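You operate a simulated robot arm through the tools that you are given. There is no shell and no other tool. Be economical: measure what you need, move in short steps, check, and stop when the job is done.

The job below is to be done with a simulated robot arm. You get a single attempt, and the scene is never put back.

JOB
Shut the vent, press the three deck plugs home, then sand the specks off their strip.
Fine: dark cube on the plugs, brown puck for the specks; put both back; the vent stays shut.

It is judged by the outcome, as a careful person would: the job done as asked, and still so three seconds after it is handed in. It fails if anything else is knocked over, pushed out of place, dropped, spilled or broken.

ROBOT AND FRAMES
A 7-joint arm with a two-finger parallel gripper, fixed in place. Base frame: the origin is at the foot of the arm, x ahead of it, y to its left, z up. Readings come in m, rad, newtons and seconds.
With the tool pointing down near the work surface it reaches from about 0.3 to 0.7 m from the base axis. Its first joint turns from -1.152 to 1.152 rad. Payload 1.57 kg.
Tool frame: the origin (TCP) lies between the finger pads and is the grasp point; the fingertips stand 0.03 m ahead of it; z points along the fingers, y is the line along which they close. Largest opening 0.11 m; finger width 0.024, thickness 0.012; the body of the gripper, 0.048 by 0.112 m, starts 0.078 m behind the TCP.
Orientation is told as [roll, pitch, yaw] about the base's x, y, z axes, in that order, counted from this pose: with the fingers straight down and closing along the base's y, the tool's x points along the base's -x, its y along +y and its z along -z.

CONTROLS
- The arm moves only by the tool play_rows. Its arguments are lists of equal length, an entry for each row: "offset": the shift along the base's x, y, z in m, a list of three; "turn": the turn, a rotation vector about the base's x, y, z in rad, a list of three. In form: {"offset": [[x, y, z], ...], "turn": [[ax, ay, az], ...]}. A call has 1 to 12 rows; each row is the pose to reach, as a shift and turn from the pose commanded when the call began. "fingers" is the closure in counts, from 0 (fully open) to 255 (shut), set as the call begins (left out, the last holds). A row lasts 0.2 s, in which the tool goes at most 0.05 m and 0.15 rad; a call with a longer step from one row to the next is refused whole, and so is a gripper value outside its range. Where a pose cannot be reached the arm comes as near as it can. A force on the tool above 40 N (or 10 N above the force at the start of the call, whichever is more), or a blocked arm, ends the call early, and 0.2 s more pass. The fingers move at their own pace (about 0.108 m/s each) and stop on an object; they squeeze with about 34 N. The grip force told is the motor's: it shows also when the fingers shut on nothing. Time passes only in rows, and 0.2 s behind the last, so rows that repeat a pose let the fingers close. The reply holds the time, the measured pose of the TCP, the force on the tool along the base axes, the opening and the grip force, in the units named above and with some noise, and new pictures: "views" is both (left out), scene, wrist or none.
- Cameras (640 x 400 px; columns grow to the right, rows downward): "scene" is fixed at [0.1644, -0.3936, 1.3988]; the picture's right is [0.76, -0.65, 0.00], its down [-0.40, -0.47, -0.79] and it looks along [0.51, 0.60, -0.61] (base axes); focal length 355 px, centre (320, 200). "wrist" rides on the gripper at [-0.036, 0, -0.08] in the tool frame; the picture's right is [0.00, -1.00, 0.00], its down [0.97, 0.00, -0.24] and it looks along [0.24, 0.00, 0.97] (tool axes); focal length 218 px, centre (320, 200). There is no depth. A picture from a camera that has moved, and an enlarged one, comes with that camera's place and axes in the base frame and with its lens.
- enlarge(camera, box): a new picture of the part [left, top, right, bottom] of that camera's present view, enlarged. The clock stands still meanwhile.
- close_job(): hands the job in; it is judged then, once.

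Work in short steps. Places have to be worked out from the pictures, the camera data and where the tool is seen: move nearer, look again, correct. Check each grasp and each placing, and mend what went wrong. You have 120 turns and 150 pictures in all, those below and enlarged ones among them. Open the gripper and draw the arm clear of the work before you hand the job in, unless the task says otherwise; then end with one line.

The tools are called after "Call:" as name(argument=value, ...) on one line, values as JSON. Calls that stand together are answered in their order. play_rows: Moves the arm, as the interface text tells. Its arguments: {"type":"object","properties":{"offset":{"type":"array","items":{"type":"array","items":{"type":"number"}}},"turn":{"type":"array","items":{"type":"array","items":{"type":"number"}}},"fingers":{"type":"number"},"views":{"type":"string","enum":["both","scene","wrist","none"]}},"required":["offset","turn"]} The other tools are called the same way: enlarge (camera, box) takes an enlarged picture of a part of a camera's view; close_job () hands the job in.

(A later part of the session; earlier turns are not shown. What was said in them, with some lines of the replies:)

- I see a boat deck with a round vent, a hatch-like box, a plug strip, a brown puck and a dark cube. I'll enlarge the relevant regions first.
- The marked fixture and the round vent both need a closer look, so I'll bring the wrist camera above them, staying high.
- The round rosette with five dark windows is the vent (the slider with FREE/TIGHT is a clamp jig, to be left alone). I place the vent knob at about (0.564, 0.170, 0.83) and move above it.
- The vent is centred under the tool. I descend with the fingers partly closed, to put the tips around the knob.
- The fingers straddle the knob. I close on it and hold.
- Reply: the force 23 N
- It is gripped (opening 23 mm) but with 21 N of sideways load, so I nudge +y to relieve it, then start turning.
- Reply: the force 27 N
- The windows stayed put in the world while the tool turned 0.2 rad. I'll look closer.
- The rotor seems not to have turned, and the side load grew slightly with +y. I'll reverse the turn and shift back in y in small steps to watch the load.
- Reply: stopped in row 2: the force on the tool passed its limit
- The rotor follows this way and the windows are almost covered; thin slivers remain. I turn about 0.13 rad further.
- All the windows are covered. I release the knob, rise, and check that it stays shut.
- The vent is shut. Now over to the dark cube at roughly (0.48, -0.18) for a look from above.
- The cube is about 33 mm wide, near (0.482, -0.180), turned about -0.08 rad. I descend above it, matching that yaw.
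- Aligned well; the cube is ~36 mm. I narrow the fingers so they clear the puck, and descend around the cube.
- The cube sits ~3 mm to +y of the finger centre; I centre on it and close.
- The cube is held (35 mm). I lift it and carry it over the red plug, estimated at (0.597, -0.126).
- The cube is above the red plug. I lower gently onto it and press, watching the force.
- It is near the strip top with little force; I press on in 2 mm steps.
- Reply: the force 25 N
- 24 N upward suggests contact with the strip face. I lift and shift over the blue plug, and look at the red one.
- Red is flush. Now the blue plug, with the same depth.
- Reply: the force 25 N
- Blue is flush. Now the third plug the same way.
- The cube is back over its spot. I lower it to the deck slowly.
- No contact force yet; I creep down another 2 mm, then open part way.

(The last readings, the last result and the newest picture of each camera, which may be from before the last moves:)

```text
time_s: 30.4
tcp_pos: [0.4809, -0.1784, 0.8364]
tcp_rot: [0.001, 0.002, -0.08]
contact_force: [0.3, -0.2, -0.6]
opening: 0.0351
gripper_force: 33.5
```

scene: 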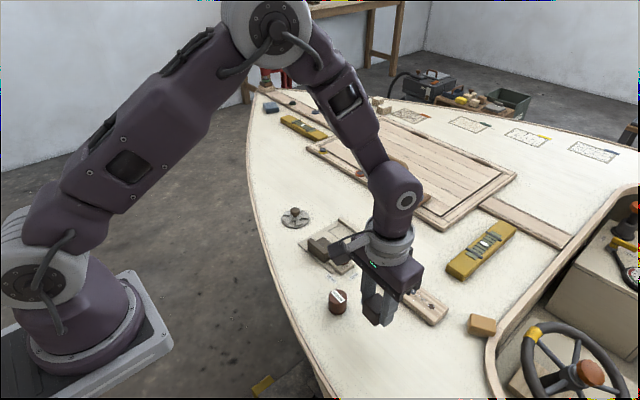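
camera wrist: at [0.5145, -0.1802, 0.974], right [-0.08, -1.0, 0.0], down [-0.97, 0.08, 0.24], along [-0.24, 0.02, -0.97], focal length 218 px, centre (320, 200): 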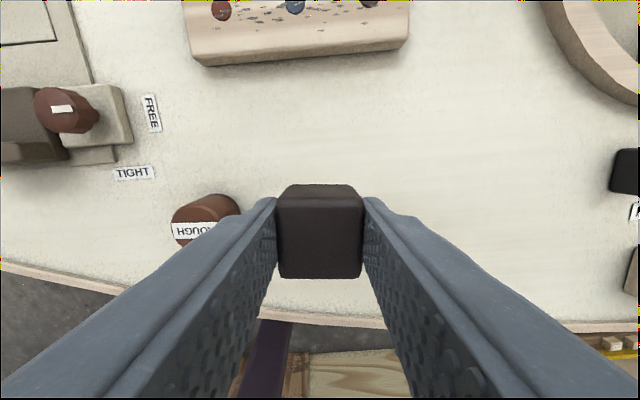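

Still no contact, so the cube may have slid up a little in the grip. I continue with small steps.

Call:
play_rows(offset=[[0, 0, -0.001], [0, 0, -0.002], [0, 0, -0.003], [0, 0, -0.003]], turn=[[0, 0, 0], [0, 0, 0], [0, 0, 0], [0, 0, 0]], views="wrist")

Call:
enlarge(camera="scene", box=[330, 280, 420, 350])

```text
time_s: 31.4
tcp_pos: [0.4817, -0.1784, 0.8337]
tcp_rot: [-0.002, -0.002, -0.077]
contact_force: [-4.5, -3.7, 26.5]
opening: 0.035
gripper_force: 34.0
camera wrist: at [0.517, -0.1825, 0.9143], right [-0.08, -1.0, 0.0], down [-0.97, 0.08, 0.24], along [-0.24, 0.02, -0.97], focal length 218 px, centre (320, 200)
```

wrist: 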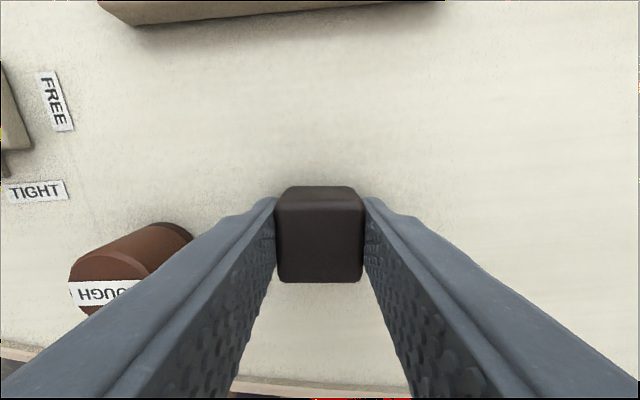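

```text
5.71 times, centred on (375, 315) of scene
camera zoom: at [0.1639, -0.3936, 1.3988], right [0.76, -0.65, 0.0], down [-0.4, -0.47, -0.79], along [0.51, 0.6, -0.61], focal length 2028 px, centre (6, -457)
```

zoom: 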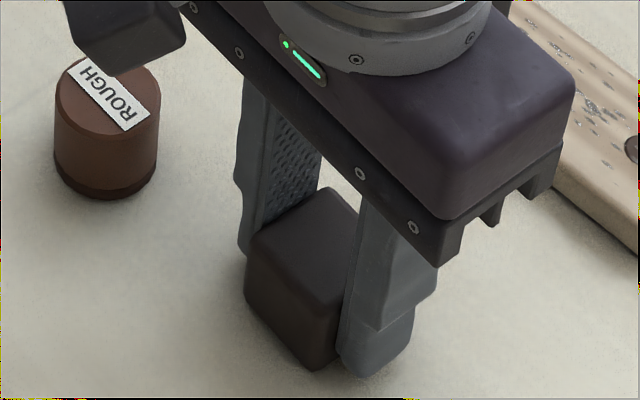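

Contact: 26 N, so the cube is on the deck. I ease off, open modestly (to clear the puck), and rise straight up.

Call:
play_rows(fingers=105, offset=[[0, 0, 0.001], [0, 0, 0.001], [0, 0, 0.001], [0, 0, 0.03], [0, 0, 0.07], [0, 0, 0.11], [0, 0, 0.11]], turn=[[0, 0, 0], [0, 0, 0], [0, 0, 0], [0, 0, 0], [0, 0, 0], [0, 0, 0], [0, 0, 0]])

Call:
enlarge(camera="wrist", box=[180, 0, 420, 240])

Call:
enlarge(camera="scene", box=[320, 250, 460, 350])

```text
time_s: 33.0
tcp_pos: [0.479, -0.1782, 0.9443]
tcp_rot: [-0.002, 0.003, -0.078]
contact_force: [-0.3, 0.1, 0.2]
opening: 0.0646
gripper_force: 0.0
camera wrist: at [0.5146, -0.1834, 1.0248], right [-0.08, -1.0, 0.0], down [-0.97, 0.08, 0.24], along [-0.24, 0.02, -0.97], focal length 218 px, centre (320, 200)
```

scene: 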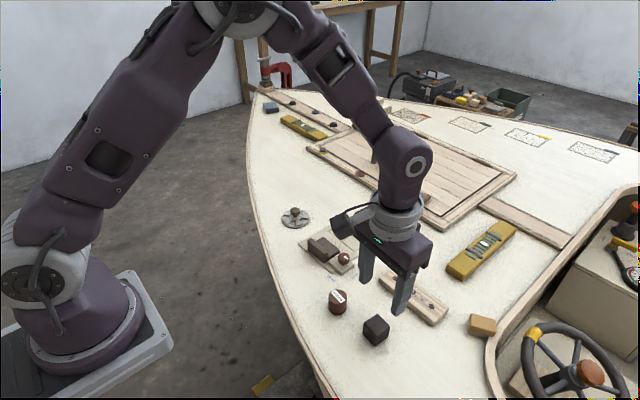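
wrist: 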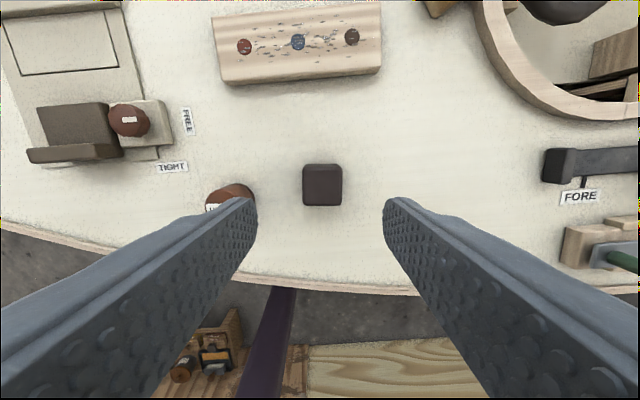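

```text
1.67 times, centred on (300, 120) of wrist
camera zoom: at [0.5146, -0.1834, 1.0248], right [-0.08, -1.0, 0.0], down [-0.97, 0.08, 0.24], along [-0.24, 0.02, -0.97], focal length 364 px, centre (353, 333)
```

zoom: 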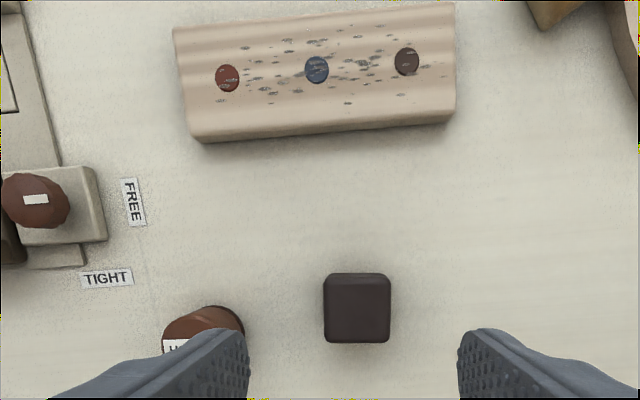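

```text
4.00 times, centred on (390, 300) of scene
camera zoom: at [0.1644, -0.3936, 1.3988], right [0.76, -0.65, 0.0], down [-0.4, -0.47, -0.79], along [0.51, 0.6, -0.61], focal length 1420 px, centre (40, -200)
```

zoom: 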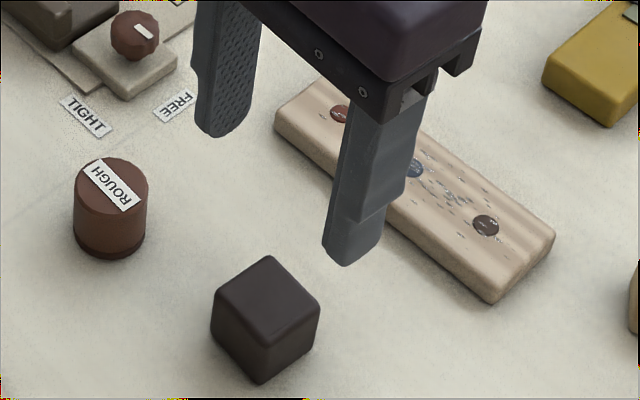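

The cube is back in place and all plugs look flush. Next I move above the brown puck at about (0.462, -0.095).

Call:
play_rows(offset=[[-0.01, 0.04, 0], [-0.019, 0.084, 0], [-0.019, 0.084, -0.02], [-0.019, 0.084, -0.02]], turn=[[0, 0, 0.04], [0, 0, 0.08], [0, 0, 0.08], [0, 0, 0.08]], views="wrist")

Call:
enlarge(camera="scene", box=[350, 250, 460, 330])

```text
time_s: 34.0
tcp_pos: [0.4607, -0.0917, 0.9243]
tcp_rot: [0.0, 0.0, 0.002]
contact_force: [-0.1, -0.1, 0.0]
opening: 0.0647
gripper_force: 0.1
camera wrist: at [0.4957, -0.0948, 1.0053], right [0.0, -1.0, 0.0], down [-0.97, 0.0, 0.24], along [-0.24, 0.0, -0.97], focal length 218 px, centre (320, 200)
```

wrist: 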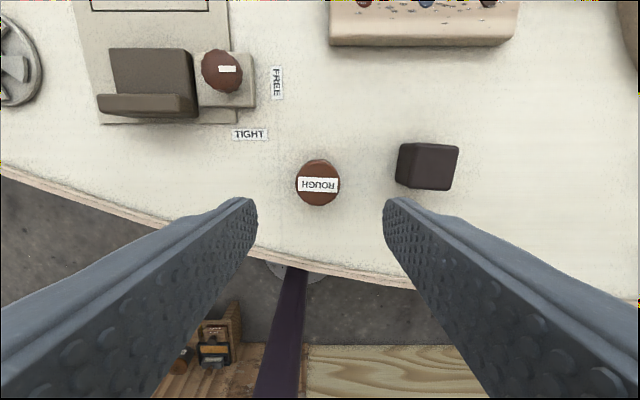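

```text
5.00 times, centred on (405, 290) of scene
camera zoom: at [0.1644, -0.3936, 1.3988], right [0.76, -0.65, 0.0], down [-0.4, -0.47, -0.79], along [0.51, 0.6, -0.61], focal length 1774 px, centre (-105, -250)
```

zoom: 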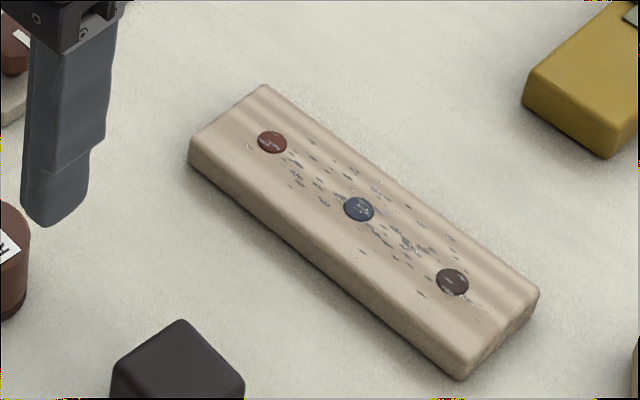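

The puck centre is ~(0.467, -0.094). I shift 4 mm in x and descend around it, with the fingertips kept well above its base.

Call:
play_rows(offset=[[0.004, 0, -0.02], [0.004, 0, -0.05], [0.004, 0, -0.079], [0.004, 0, -0.079]], turn=[[0, 0, 0], [0, 0, 0], [0, 0, 0], [0, 0, 0]])

Call:
enlarge(camera="scene", box=[300, 260, 400, 330])

```text
time_s: 35.0
tcp_pos: [0.4674, -0.093, 0.8417]
tcp_rot: [-0.001, 0.0, 0.001]
contact_force: [-0.1, -0.4, -0.3]
opening: 0.0646
gripper_force: 0.0
camera wrist: at [0.5027, -0.0953, 0.9228], right [0.0, -1.0, 0.0], down [-0.97, 0.0, 0.24], along [-0.24, 0.0, -0.97], focal length 218 px, centre (320, 200)
```

scene: 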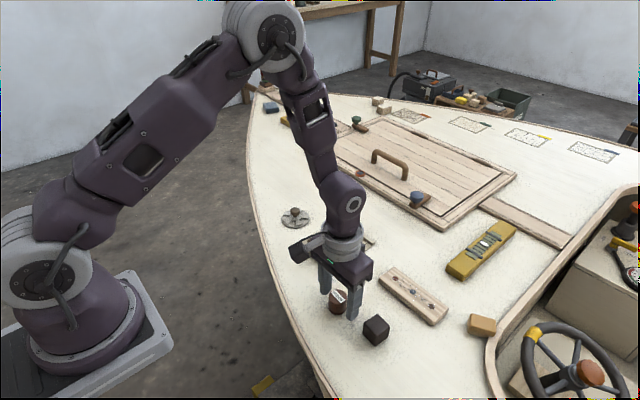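
wrist: 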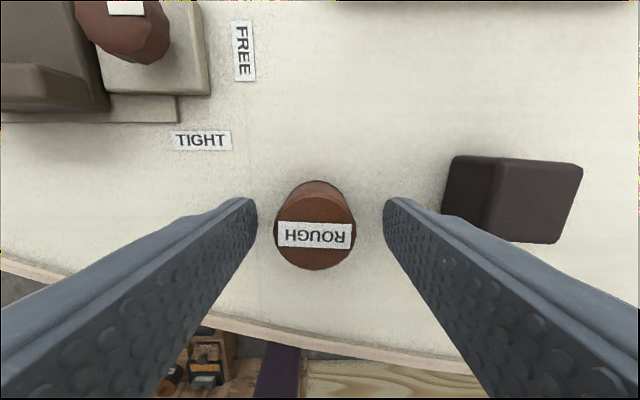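

```text
5.71 times, centred on (350, 295) of scene
camera zoom: at [0.1644, -0.3936, 1.3988], right [0.76, -0.65, 0.0], down [-0.4, -0.47, -0.79], along [0.51, 0.6, -0.61], focal length 2028 px, centre (149, -343)
```

zoom: 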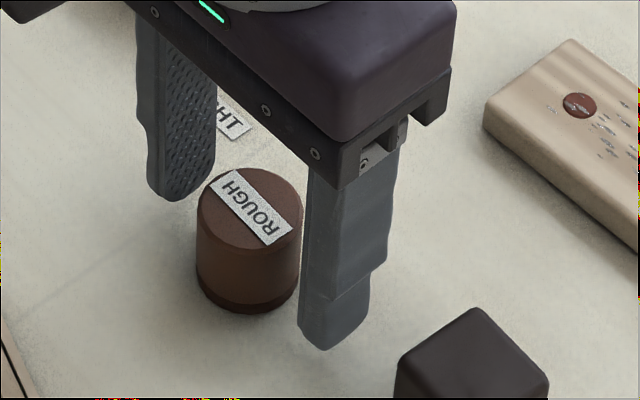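

The fingers straddle the puck. I close, letting the grip centre it.

Call:
play_rows(fingers=255, offset=[[-0.001, 0.001, 0], [-0.001, 0.001, 0], [-0.001, 0.001, 0], [-0.001, 0.001, 0]], turn=[[0, 0, 0], [0, 0, 0], [0, 0, 0], [0, 0, 0]], views="none")

Call:
enlarge(camera="scene", box=[300, 260, 400, 330])

```text
time_s: 36.0
tcp_pos: [0.4649, -0.0924, 0.8426]
tcp_rot: [-0.002, 0.002, 0.002]
contact_force: [-0.7, 0.1, -0.3]
opening: 0.0343
gripper_force: 33.7
```

```text
5.71 times, centred on (350, 295) of scene
camera zoom: at [0.1644, -0.3936, 1.3988], right [0.76, -0.65, 0.0], down [-0.4, -0.47, -0.79], along [0.51, 0.6, -0.61], focal length 2028 px, centre (149, -343)
```

zoom: 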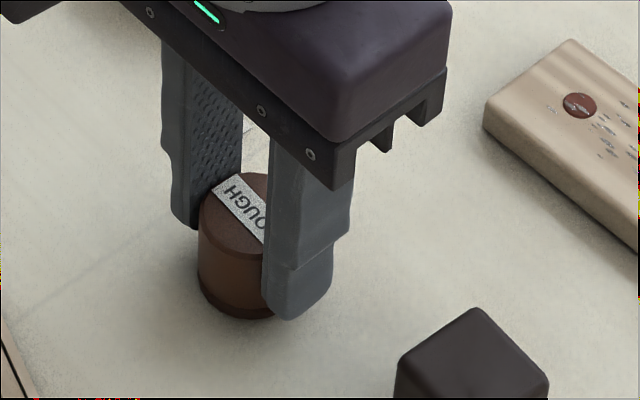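

The puck is held (34 mm). I lift it and carry it above the strip's red-plug end.

Call:
play_rows(offset=[[0, 0, 0.03], [0, 0, 0.07], [0.04, -0.008, 0.08], [0.08, -0.016, 0.08], [0.12, -0.024, 0.08], [0.135, -0.027, 0.07], [0.135, -0.027, 0.035], [0.135, -0.027, 0.026], [0.135, -0.027, 0.026]], turn=[[0, 0, 0], [0, 0, 0], [0, 0, 0], [0, 0, 0], [0, 0, 0], [0, 0, 0], [0, 0, 0], [0, 0, 0], [0, 0, 0]])

Call:
enlarge(camera="scene", box=[350, 240, 460, 330])

```text
time_s: 38.0
tcp_pos: [0.6021, -0.12, 0.8692]
tcp_rot: [-0.002, 0.003, 0.002]
contact_force: [0.7, 0.0, -0.4]
opening: 0.0342
gripper_force: 34.1
camera wrist: at [0.6368, -0.1221, 0.9508], right [0.0, -1.0, 0.0], down [-0.97, 0.0, 0.24], along [-0.24, 0.0, -0.97], focal length 218 px, centre (320, 200)
```

scene: 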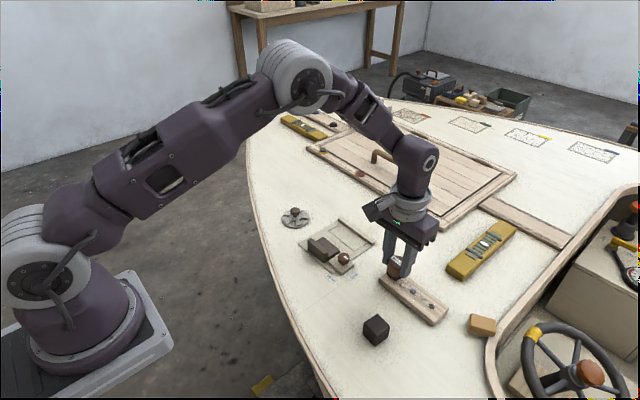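
wrist: 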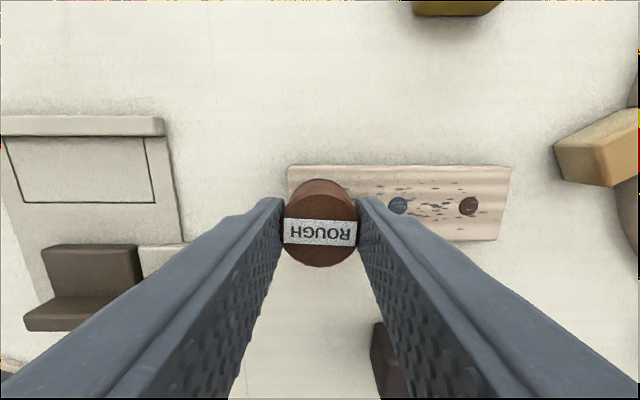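

```text
4.44 times, centred on (405, 285) of scene
camera zoom: at [0.1644, -0.3936, 1.3987], right [0.76, -0.65, 0.0], down [-0.4, -0.47, -0.79], along [0.51, 0.6, -0.61], focal length 1577 px, centre (-58, -178)
```

zoom: 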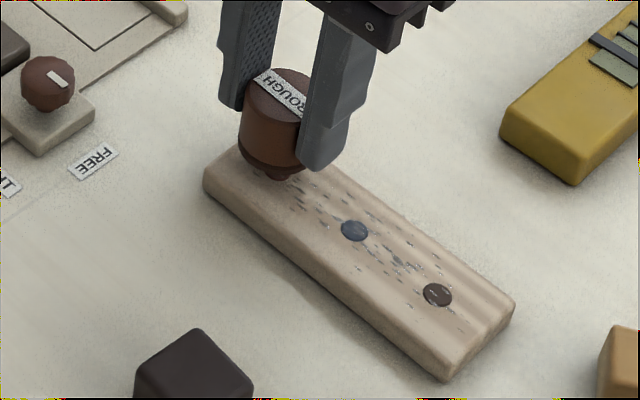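

The puck hangs ~9 mm above the strip. I lower until a light contact.

Call:
play_rows(offset=[[0, 0, -0.004], [0, 0, -0.007], [0, 0, -0.009], [0, 0, -0.01], [0, 0, -0.01]], turn=[[0, 0, 0], [0, 0, 0], [0, 0, 0], [0, 0, 0], [0, 0, 0]], views="none")

```text
time_s: 39.2
tcp_pos: [0.6015, -0.1189, 0.8603]
tcp_rot: [-0.001, 0.001, 0.002]
contact_force: [-0.2, 0.2, 0.1]
opening: 0.0343
gripper_force: 34.0
```

Call:
play_rows(offset=[[0, 0, -0.001], [0, 0, -0.002], [0, 0, -0.002]], turn=[[0, 0, 0], [0, 0, 0], [0, 0, 0]], views="none")

```text
time_s: 40.0
tcp_pos: [0.601, -0.119, 0.8589]
tcp_rot: [-0.001, -0.001, 0.003]
contact_force: [-1.5, 3.8, 9.8]
opening: 0.0342
gripper_force: 33.8
```

Contact at about 10 N. I make the first stroke along the strip at constant height.

Call:
play_rows(offset=[[0, -0.01, 0], [0, -0.02, 0], [0, -0.03, 0], [0, -0.04, 0], [0, -0.05, 0], [0, -0.06, 0], [0, -0.07, 0], [0, -0.08, 0], [0, -0.09, 0], [0, -0.1, 0], [0, -0.108, 0], [0, -0.108, 0]], turn=[[0, 0, 0], [0, 0, 0], [0, 0, 0], [0, 0, 0], [0, 0, 0], [0, 0, 0], [0, 0, 0], [0, 0, 0], [0, 0, 0], [0, 0, 0], [0, 0, 0], [0, 0, 0]], views="wrist")

Call:
enlarge(camera="scene", box=[350, 240, 460, 330])

```text
time_s: 42.6
tcp_pos: [0.6001, -0.2287, 0.8576]
tcp_rot: [0.0, 0.002, 0.003]
contact_force: [0.0, -0.3, 0.3]
opening: 0.0345
gripper_force: 34.0
camera wrist: at [0.6366, -0.2308, 0.9384], right [0.0, -1.0, 0.0], down [-0.97, 0.0, 0.24], along [-0.24, 0.0, -0.97], focal length 218 px, centre (320, 200)
```

wrist: 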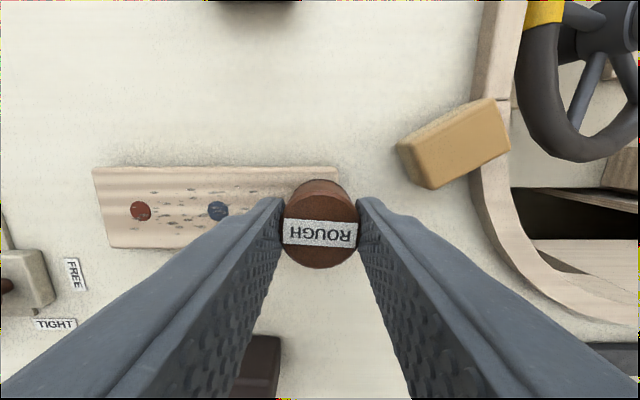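

```text
4.44 times, centred on (405, 285) of scene
camera zoom: at [0.1644, -0.3937, 1.3987], right [0.76, -0.65, 0.0], down [-0.4, -0.47, -0.79], along [0.51, 0.6, -0.61], focal length 1577 px, centre (-58, -178)
```

zoom: 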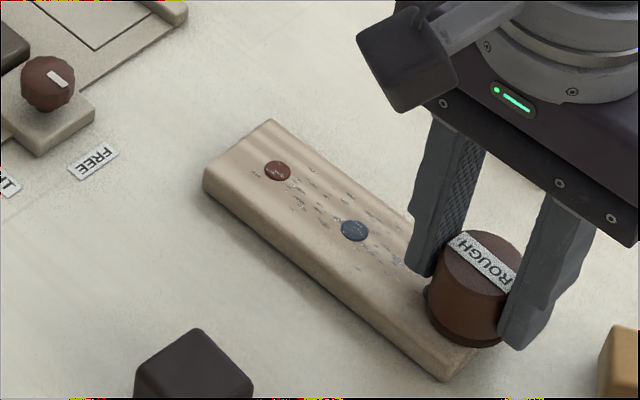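

The specks thinned only a little and contact was lost by the end. I lower 2 mm, check force, and stroke back.

Call:
play_rows(offset=[[0, 0, -0.001], [0, 0, -0.002], [0, 0, -0.002]], turn=[[0, 0, 0], [0, 0, 0], [0, 0, 0]], views="none")

Call:
play_rows(offset=[[0, 0.01, -0.0005], [0, 0.02, -0.0005], [0, 0.03, -0.0005], [0, 0.04, -0.001], [0, 0.05, -0.001], [0, 0.05, -0.001]], turn=[[0, 0, 0], [0, 0, 0], [0, 0, 0], [0, 0, 0], [0, 0, 0], [0, 0, 0]], views="none")

Call:
enlarge(camera="scene", box=[350, 240, 460, 330])

```text
time_s: 43.4
tcp_pos: [0.6011, -0.2283, 0.8567]
tcp_rot: [0.0, 0.0, 0.003]
contact_force: [1.4, -0.2, 9.1]
opening: 0.0343
gripper_force: 34.0
```

```text
time_s: 44.8
tcp_pos: [0.6002, -0.1769, 0.8545]
tcp_rot: [0.002, 0.002, 0.002]
contact_force: [0.1, -1.2, 1.7]
opening: 0.0342
gripper_force: 34.0
```

```text
4.44 times, centred on (405, 285) of scene
camera zoom: at [0.1644, -0.3936, 1.3988], right [0.76, -0.65, 0.0], down [-0.4, -0.47, -0.79], along [0.51, 0.6, -0.61], focal length 1577 px, centre (-58, -178)
```

zoom: 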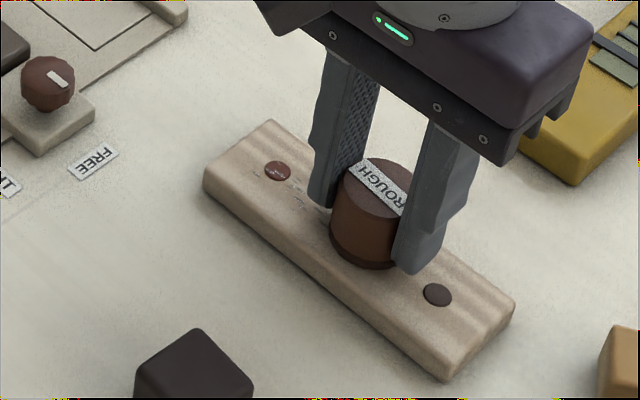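

That works: the right part is clean. I continue to the red end with slightly increasing depth.

Call:
play_rows(offset=[[0, 0.005, -0.001], [0, 0.015, -0.001], [0, 0.025, -0.0015], [0, 0.035, -0.0015], [0, 0.045, -0.002], [0, 0.055, -0.002], [0, 0.065, -0.0025], [0, 0.065, -0.0025]], turn=[[0, 0, 0], [0, 0, 0], [0, 0, 0], [0, 0, 0], [0, 0, 0], [0, 0, 0], [0, 0, 0], [0, 0, 0]], views="wrist")

Call:
enlarge(camera="scene", box=[350, 240, 460, 330])

Call:
enlarge(camera="wrist", box=[260, 140, 520, 280])

```text
time_s: 46.6
tcp_pos: [0.6009, -0.113, 0.8518]
tcp_rot: [0.0, 0.001, 0.001]
contact_force: [0.9, -4.9, 11.7]
opening: 0.0337
gripper_force: 34.1
camera wrist: at [0.636, -0.1154, 0.9329], right [0.0, -1.0, 0.0], down [-0.97, 0.0, 0.24], along [-0.24, 0.0, -0.97], focal length 218 px, centre (320, 200)
```

wrist: 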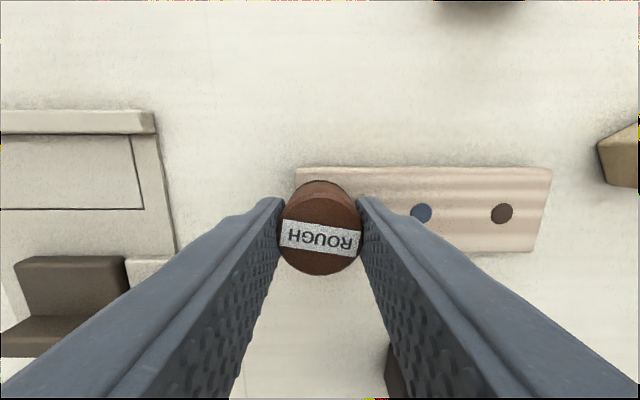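

```text
4.44 times, centred on (405, 285) of scene
camera zoom: at [0.1642, -0.3937, 1.3988], right [0.76, -0.65, 0.0], down [-0.4, -0.47, -0.79], along [0.51, 0.6, -0.61], focal length 1577 px, centre (-58, -178)
```

zoom: 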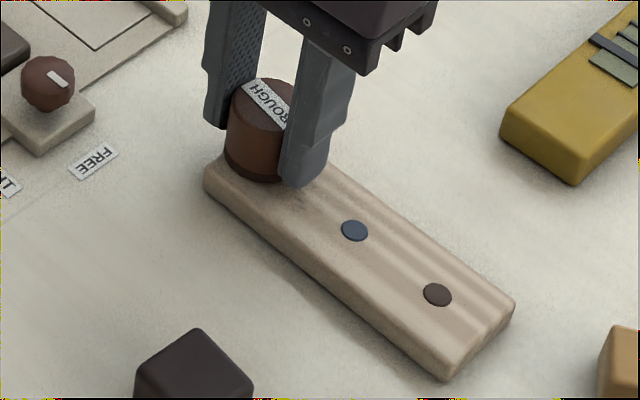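

```text
2.46 times, centred on (390, 210) of wrist
camera zoom: at [0.636, -0.1154, 0.9329], right [0.0, -1.0, 0.0], down [-0.97, 0.0, 0.24], along [-0.24, 0.0, -0.97], focal length 537 px, centre (148, 175)
```

zoom: 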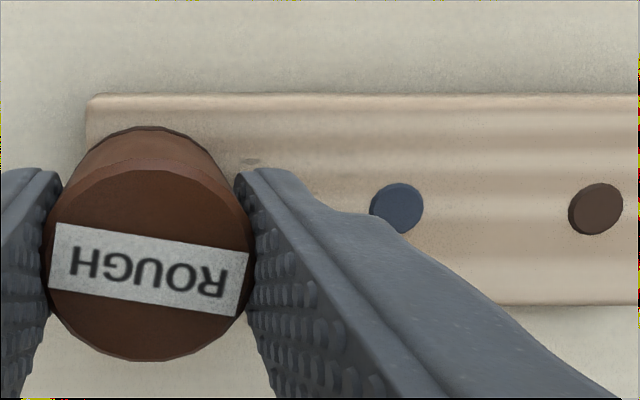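

Almost everything is gone; one speck remains near (0.610, -0.138), and the area under the puck is hidden. I do short strokes offset in x around the red end.

Call:
play_rows(offset=[[0.008, 0, 0], [0.008, -0.01, -0.0005], [0.008, -0.02, -0.001], [0.008, -0.03, -0.001], [0.008, -0.042, -0.0015], [0, -0.042, -0.0015], [-0.007, -0.042, -0.002], [-0.007, -0.03, -0.002], [-0.007, -0.02, -0.0025], [-0.007, -0.01, -0.0025], [-0.007, 0, -0.003], [-0.007, 0, -0.003]], turn=[[0, 0, 0], [0, 0, 0], [0, 0, 0], [0, 0, 0], [0, 0, 0], [0, 0, 0], [0, 0, 0], [0, 0, 0], [0, 0, 0], [0, 0, 0], [0, 0, 0], [0, 0, 0]], views="none")

Call:
play_rows(offset=[[0, 0, 0.02], [0, 0, 0.05], [-0.03, 0.01, 0.07], [-0.07, 0.02, 0.07], [-0.1, 0.025, 0.07], [-0.1, 0.025, 0.07]], turn=[[0, 0, 0], [0, 0, 0], [0, 0, 0], [0, 0, 0], [0, 0, 0], [0, 0, 0]], views="wrist")

Call:
enlarge(camera="scene", box=[370, 255, 460, 330])

```text
time_s: 48.4
tcp_pos: [0.5949, -0.1526, 0.8513]
tcp_rot: [-0.006, -0.003, 0.001]
contact_force: [-0.3, 0.4, 6.4]
opening: 0.0341
gripper_force: 33.9
stopped in row 8: the force on the tool passed its limit (the readings are from after the stop); the commanded pose is now the measured one
```

```text
time_s: 49.8
tcp_pos: [0.4954, -0.129, 0.9217]
tcp_rot: [-0.007, -0.001, 0.001]
contact_force: [0.8, 0.5, -1.4]
opening: 0.034
gripper_force: 33.7
camera wrist: at [0.5305, -0.1311, 1.0025], right [0.0, -1.0, 0.01], down [-0.97, 0.0, 0.24], along [-0.24, -0.01, -0.97], focal length 218 px, centre (320, 200)
```

wrist: 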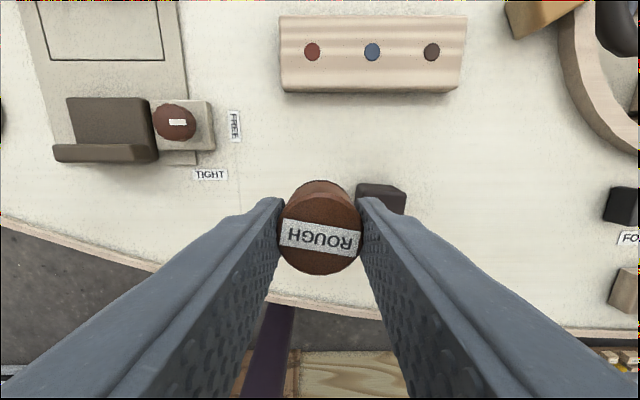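

```text
5.33 times, centred on (415, 292) of scene
camera zoom: at [0.1644, -0.3936, 1.3987], right [0.76, -0.65, 0.0], down [-0.4, -0.47, -0.79], along [0.51, 0.6, -0.61], focal length 1893 px, centre (-187, -293)
```

zoom: 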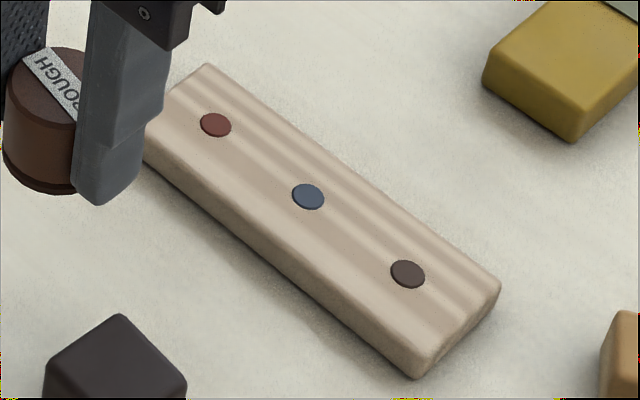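

Call:
enlarge(camera="wrist", box=[270, 0, 480, 110])

```text
3.05 times, centred on (375, 55) of wrist
camera zoom: at [0.5305, -0.1311, 1.0025], right [0.0, -1.0, 0.01], down [-0.97, 0.0, 0.24], along [-0.24, -0.01, -0.97], focal length 665 px, centre (152, 642)
```

zoom: 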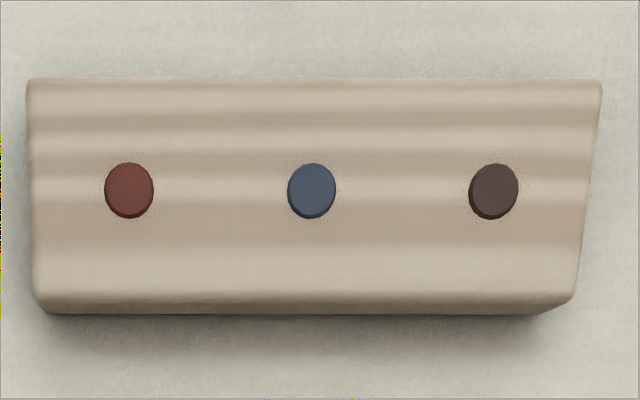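

The strip is clean. I check the plug seating more closely.

Call:
enlarge(camera="scene", box=[390, 265, 420, 285])

Call:
enlarge(camera="scene", box=[412, 290, 442, 310])

```text
16.00 times, centred on (405, 275) of scene
camera zoom: at [0.1644, -0.3936, 1.3987], right [0.76, -0.65, 0.0], down [-0.4, -0.47, -0.79], along [0.51, 0.6, -0.61], focal length 5678 px, centre (-1040, -1000)
```

zoom: 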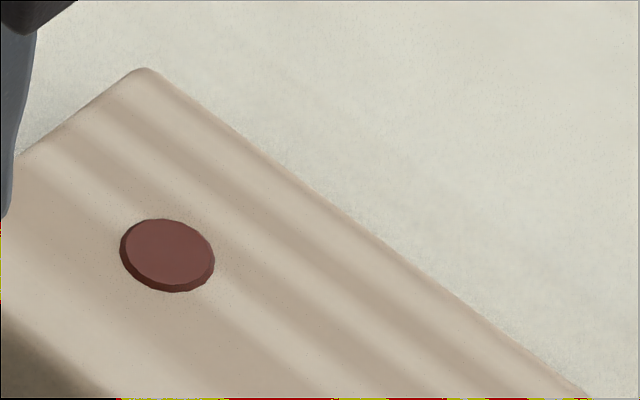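

```text
16.00 times, centred on (427, 300) of scene
camera zoom: at [0.1644, -0.3936, 1.3987], right [0.76, -0.65, 0.0], down [-0.4, -0.47, -0.79], along [0.51, 0.6, -0.61], focal length 5678 px, centre (-1392, -1400)
```

zoom: 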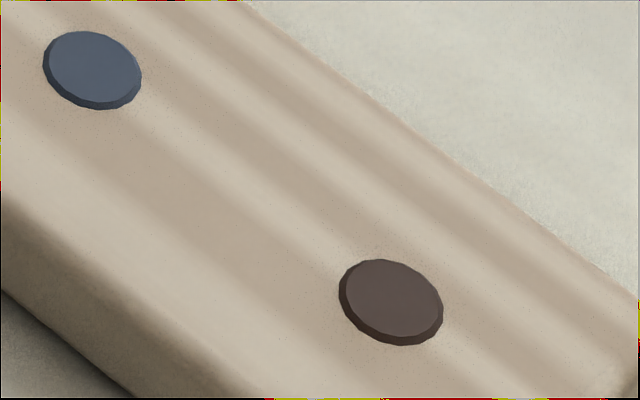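

All three plugs sit at the same seated height, and the strip is clean. I return the puck to its spot (0.466, -0.093), lowering to just above the deck.

Call:
play_rows(offset=[[-0.015, 0.018, 0], [-0.029, 0.036, 0], [-0.029, 0.036, -0.03], [-0.029, 0.036, -0.06], [-0.029, 0.036, -0.075], [-0.029, 0.036, -0.08], [-0.029, 0.036, -0.08]], turn=[[0.003, 0, 0], [0.006, 0, 0], [0.006, 0, 0], [0.006, 0, 0], [0.006, 0, 0], [0.006, 0, 0], [0.006, 0, 0]], views="wrist")

Call:
enlarge(camera="scene", box=[300, 260, 400, 330])

```text
time_s: 51.4
tcp_pos: [0.4651, -0.0921, 0.8408]
tcp_rot: [-0.002, -0.001, 0.001]
contact_force: [1.0, 0.0, -0.2]
opening: 0.034
gripper_force: 34.2
camera wrist: at [0.5012, -0.0944, 0.9217], right [0.0, -1.0, 0.0], down [-0.97, 0.0, 0.24], along [-0.24, 0.0, -0.97], focal length 218 px, centre (320, 200)
```

wrist: 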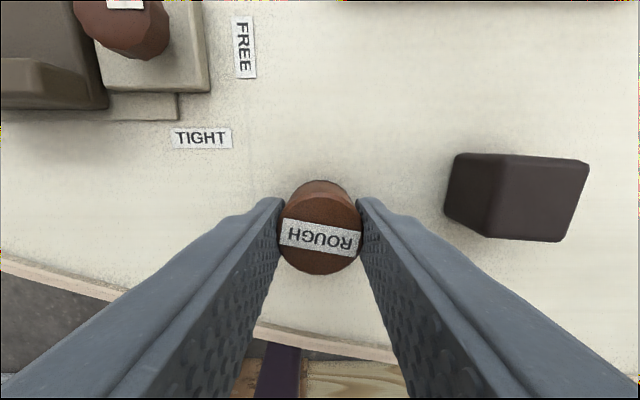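

```text
5.71 times, centred on (350, 295) of scene
camera zoom: at [0.1644, -0.3936, 1.3988], right [0.76, -0.65, 0.0], down [-0.4, -0.47, -0.79], along [0.51, 0.6, -0.61], focal length 2028 px, centre (149, -343)
```

zoom: 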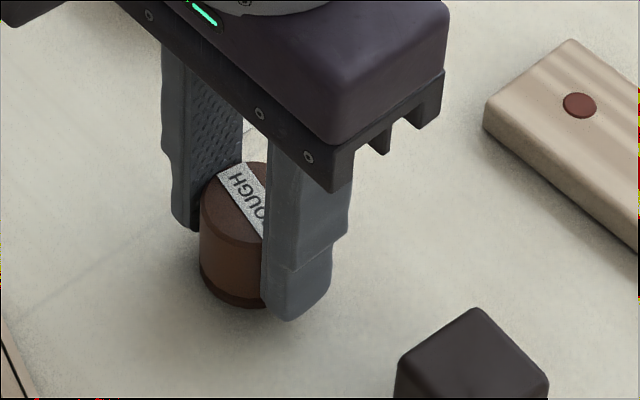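

I creep down until the puck touches the deck.

Call:
play_rows(offset=[[0, 0, -0.002], [0, 0, -0.004], [0, 0, -0.005], [0, 0, -0.005]], turn=[[0, 0, 0], [0, 0, 0], [0, 0, 0], [0, 0, 0]], views="none")

```text
time_s: 52.4
tcp_pos: [0.4654, -0.0926, 0.837]
tcp_rot: [-0.002, -0.001, 0.0]
contact_force: [-0.1, 0.1, 1.4]
opening: 0.0338
gripper_force: 34.0
```

Call:
play_rows(offset=[[0, 0, -0.001], [0, 0, -0.002], [0, 0, -0.002]], turn=[[0, 0, 0], [0, 0, 0], [0, 0, 0]], views="none")

```text
time_s: 53.0
tcp_pos: [0.4662, -0.0931, 0.836]
tcp_rot: [-0.003, -0.004, 0.0]
contact_force: [-2.8, 0.8, 14.3]
opening: 0.0339
gripper_force: 34.2
stopped in row 3: the force on the tool passed its limit (the readings are from after the stop); the commanded pose is now the measured one
```

The puck is on the deck (14 N). I release with a modest opening and rise straight up.

Call:
play_rows(fingers=105, offset=[[0, 0, 0], [0, 0, 0], [0, 0, 0], [0, 0, 0.03], [0, 0, 0.07], [0, 0, 0.12], [0, 0, 0.16], [0, 0, 0.16]], turn=[[0, 0, 0], [0, 0, 0], [0, 0, 0], [0, 0, 0], [0, 0, 0], [0, 0, 0], [0, 0, 0], [0, 0, 0]], views="none")

Call:
play_rows(fingers=0, offset=[[-0.04, 0.04, 0.04], [-0.08, 0.07, 0.08], [-0.11, 0.1, 0.12], [-0.13, 0.13, 0.16], [-0.13, 0.15, 0.17], [-0.13, 0.15, 0.17]], turn=[[0, 0, 0], [0, 0, 0], [0, 0, 0], [0, 0, 0], [0, 0, 0], [0, 0, 0]])

Call:
enlarge(camera="scene", box=[260, 190, 460, 350])

Call:
enlarge(camera="wrist", box=[260, 0, 540, 150])

```text
time_s: 54.8
tcp_pos: [0.464, -0.0937, 0.9938]
tcp_rot: [-0.003, -0.003, -0.001]
contact_force: [0.1, 0.5, 0.1]
opening: 0.0648
gripper_force: 0.0
```

```text
refused: row 1 steps farther than a row can; nothing moved
```

```text
2.50 times, centred on (360, 270) of scene
camera zoom: at [0.1644, -0.3936, 1.3988], right [0.76, -0.65, 0.0], down [-0.4, -0.47, -0.79], along [0.51, 0.6, -0.61], focal length 887 px, centre (220, 25)
```

zoom: 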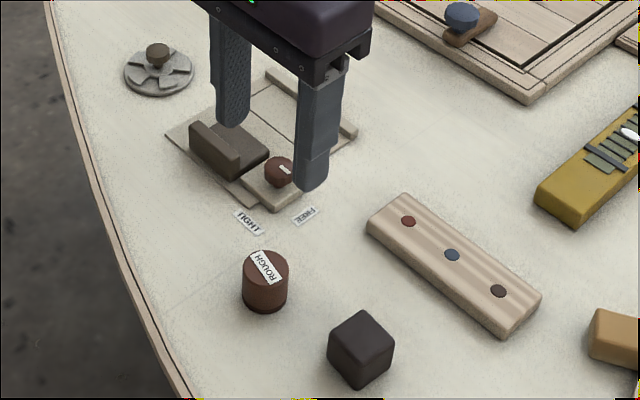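

```text
2.29 times, centred on (400, 75) of wrist
camera zoom: at [0.4991, -0.0952, 1.0752], right [0.0, -1.0, 0.0], down [-0.97, 0.0, 0.24], along [-0.24, 0.0, -0.97], focal length 499 px, centre (137, 486)
```

zoom: 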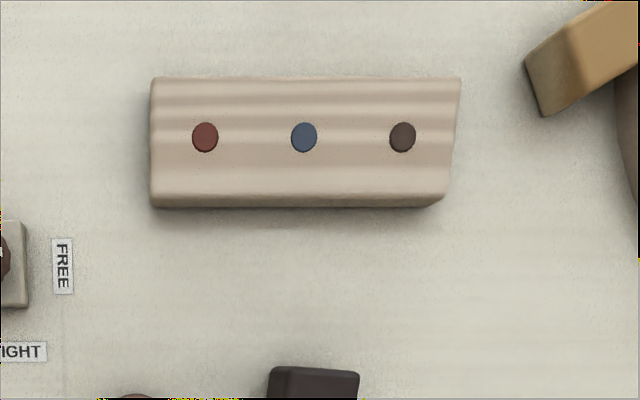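

The puck, cube, plugs and strip all look right. I withdraw the arm in smaller steps and re-check the vent.

Call:
play_rows(fingers=0, offset=[[-0.02, 0.02, 0.03], [-0.04, 0.04, 0.06], [-0.06, 0.06, 0.09], [-0.08, 0.08, 0.12], [-0.1, 0.1, 0.15], [-0.12, 0.12, 0.17], [-0.12, 0.12, 0.17]], turn=[[0, 0, 0], [0, 0, 0], [0, 0, 0], [0, 0, 0], [0, 0, 0], [0, 0, 0], [0, 0, 0]], views="scene")

Call:
enlarge(camera="scene", box=[260, 190, 400, 290])

Call:
enlarge(camera="wrist", box=[200, 0, 500, 130])

```text
time_s: 56.4
tcp_pos: [0.3455, 0.0287, 1.1648]
tcp_rot: [-0.002, -0.004, 0.0]
contact_force: [0.5, 0.6, 1.0]
opening: 0.1102
gripper_force: 0.0
```

scene: 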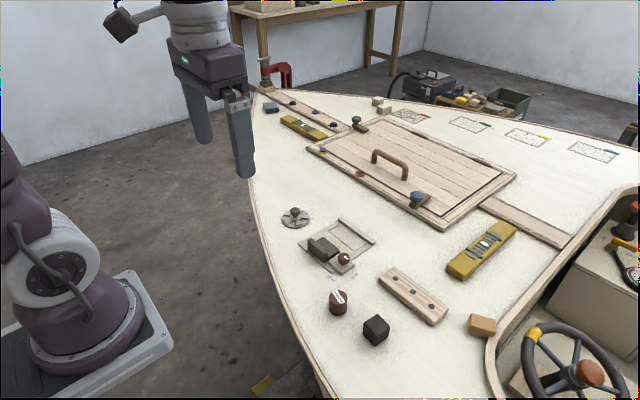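

```text
4.00 times, centred on (330, 240) of scene
camera zoom: at [0.1644, -0.3936, 1.3988], right [0.76, -0.65, 0.0], down [-0.4, -0.47, -0.79], along [0.51, 0.6, -0.61], focal length 1420 px, centre (280, 40)
```

zoom: 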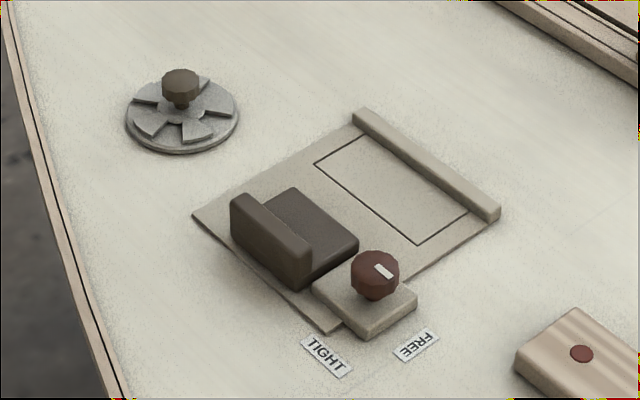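

```text
2.13 times, centred on (350, 65) of wrist
camera zoom: at [0.3803, 0.0274, 1.2461], right [0.0, -1.0, 0.0], down [-0.97, 0.0, 0.24], along [-0.24, 0.0, -0.97], focal length 466 px, centre (256, 488)
```

zoom: 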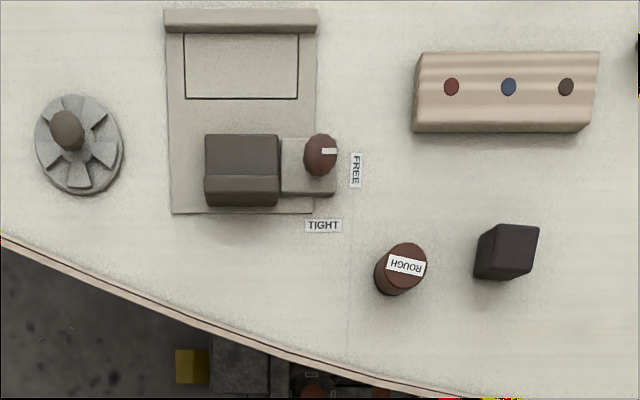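

The vent is still shut, the plugs are in, the strip is clean, both tools are back and the arm is clear, so I hand the job in.

Call:
close_job()

```text
The job is handed in.
```

The vent is shut, all three plugs are pressed home, and the strip is sanded clean. The cube and puck are back in their places (the puck sits turned slightly), and the gripper is open with the arm clear of the work.
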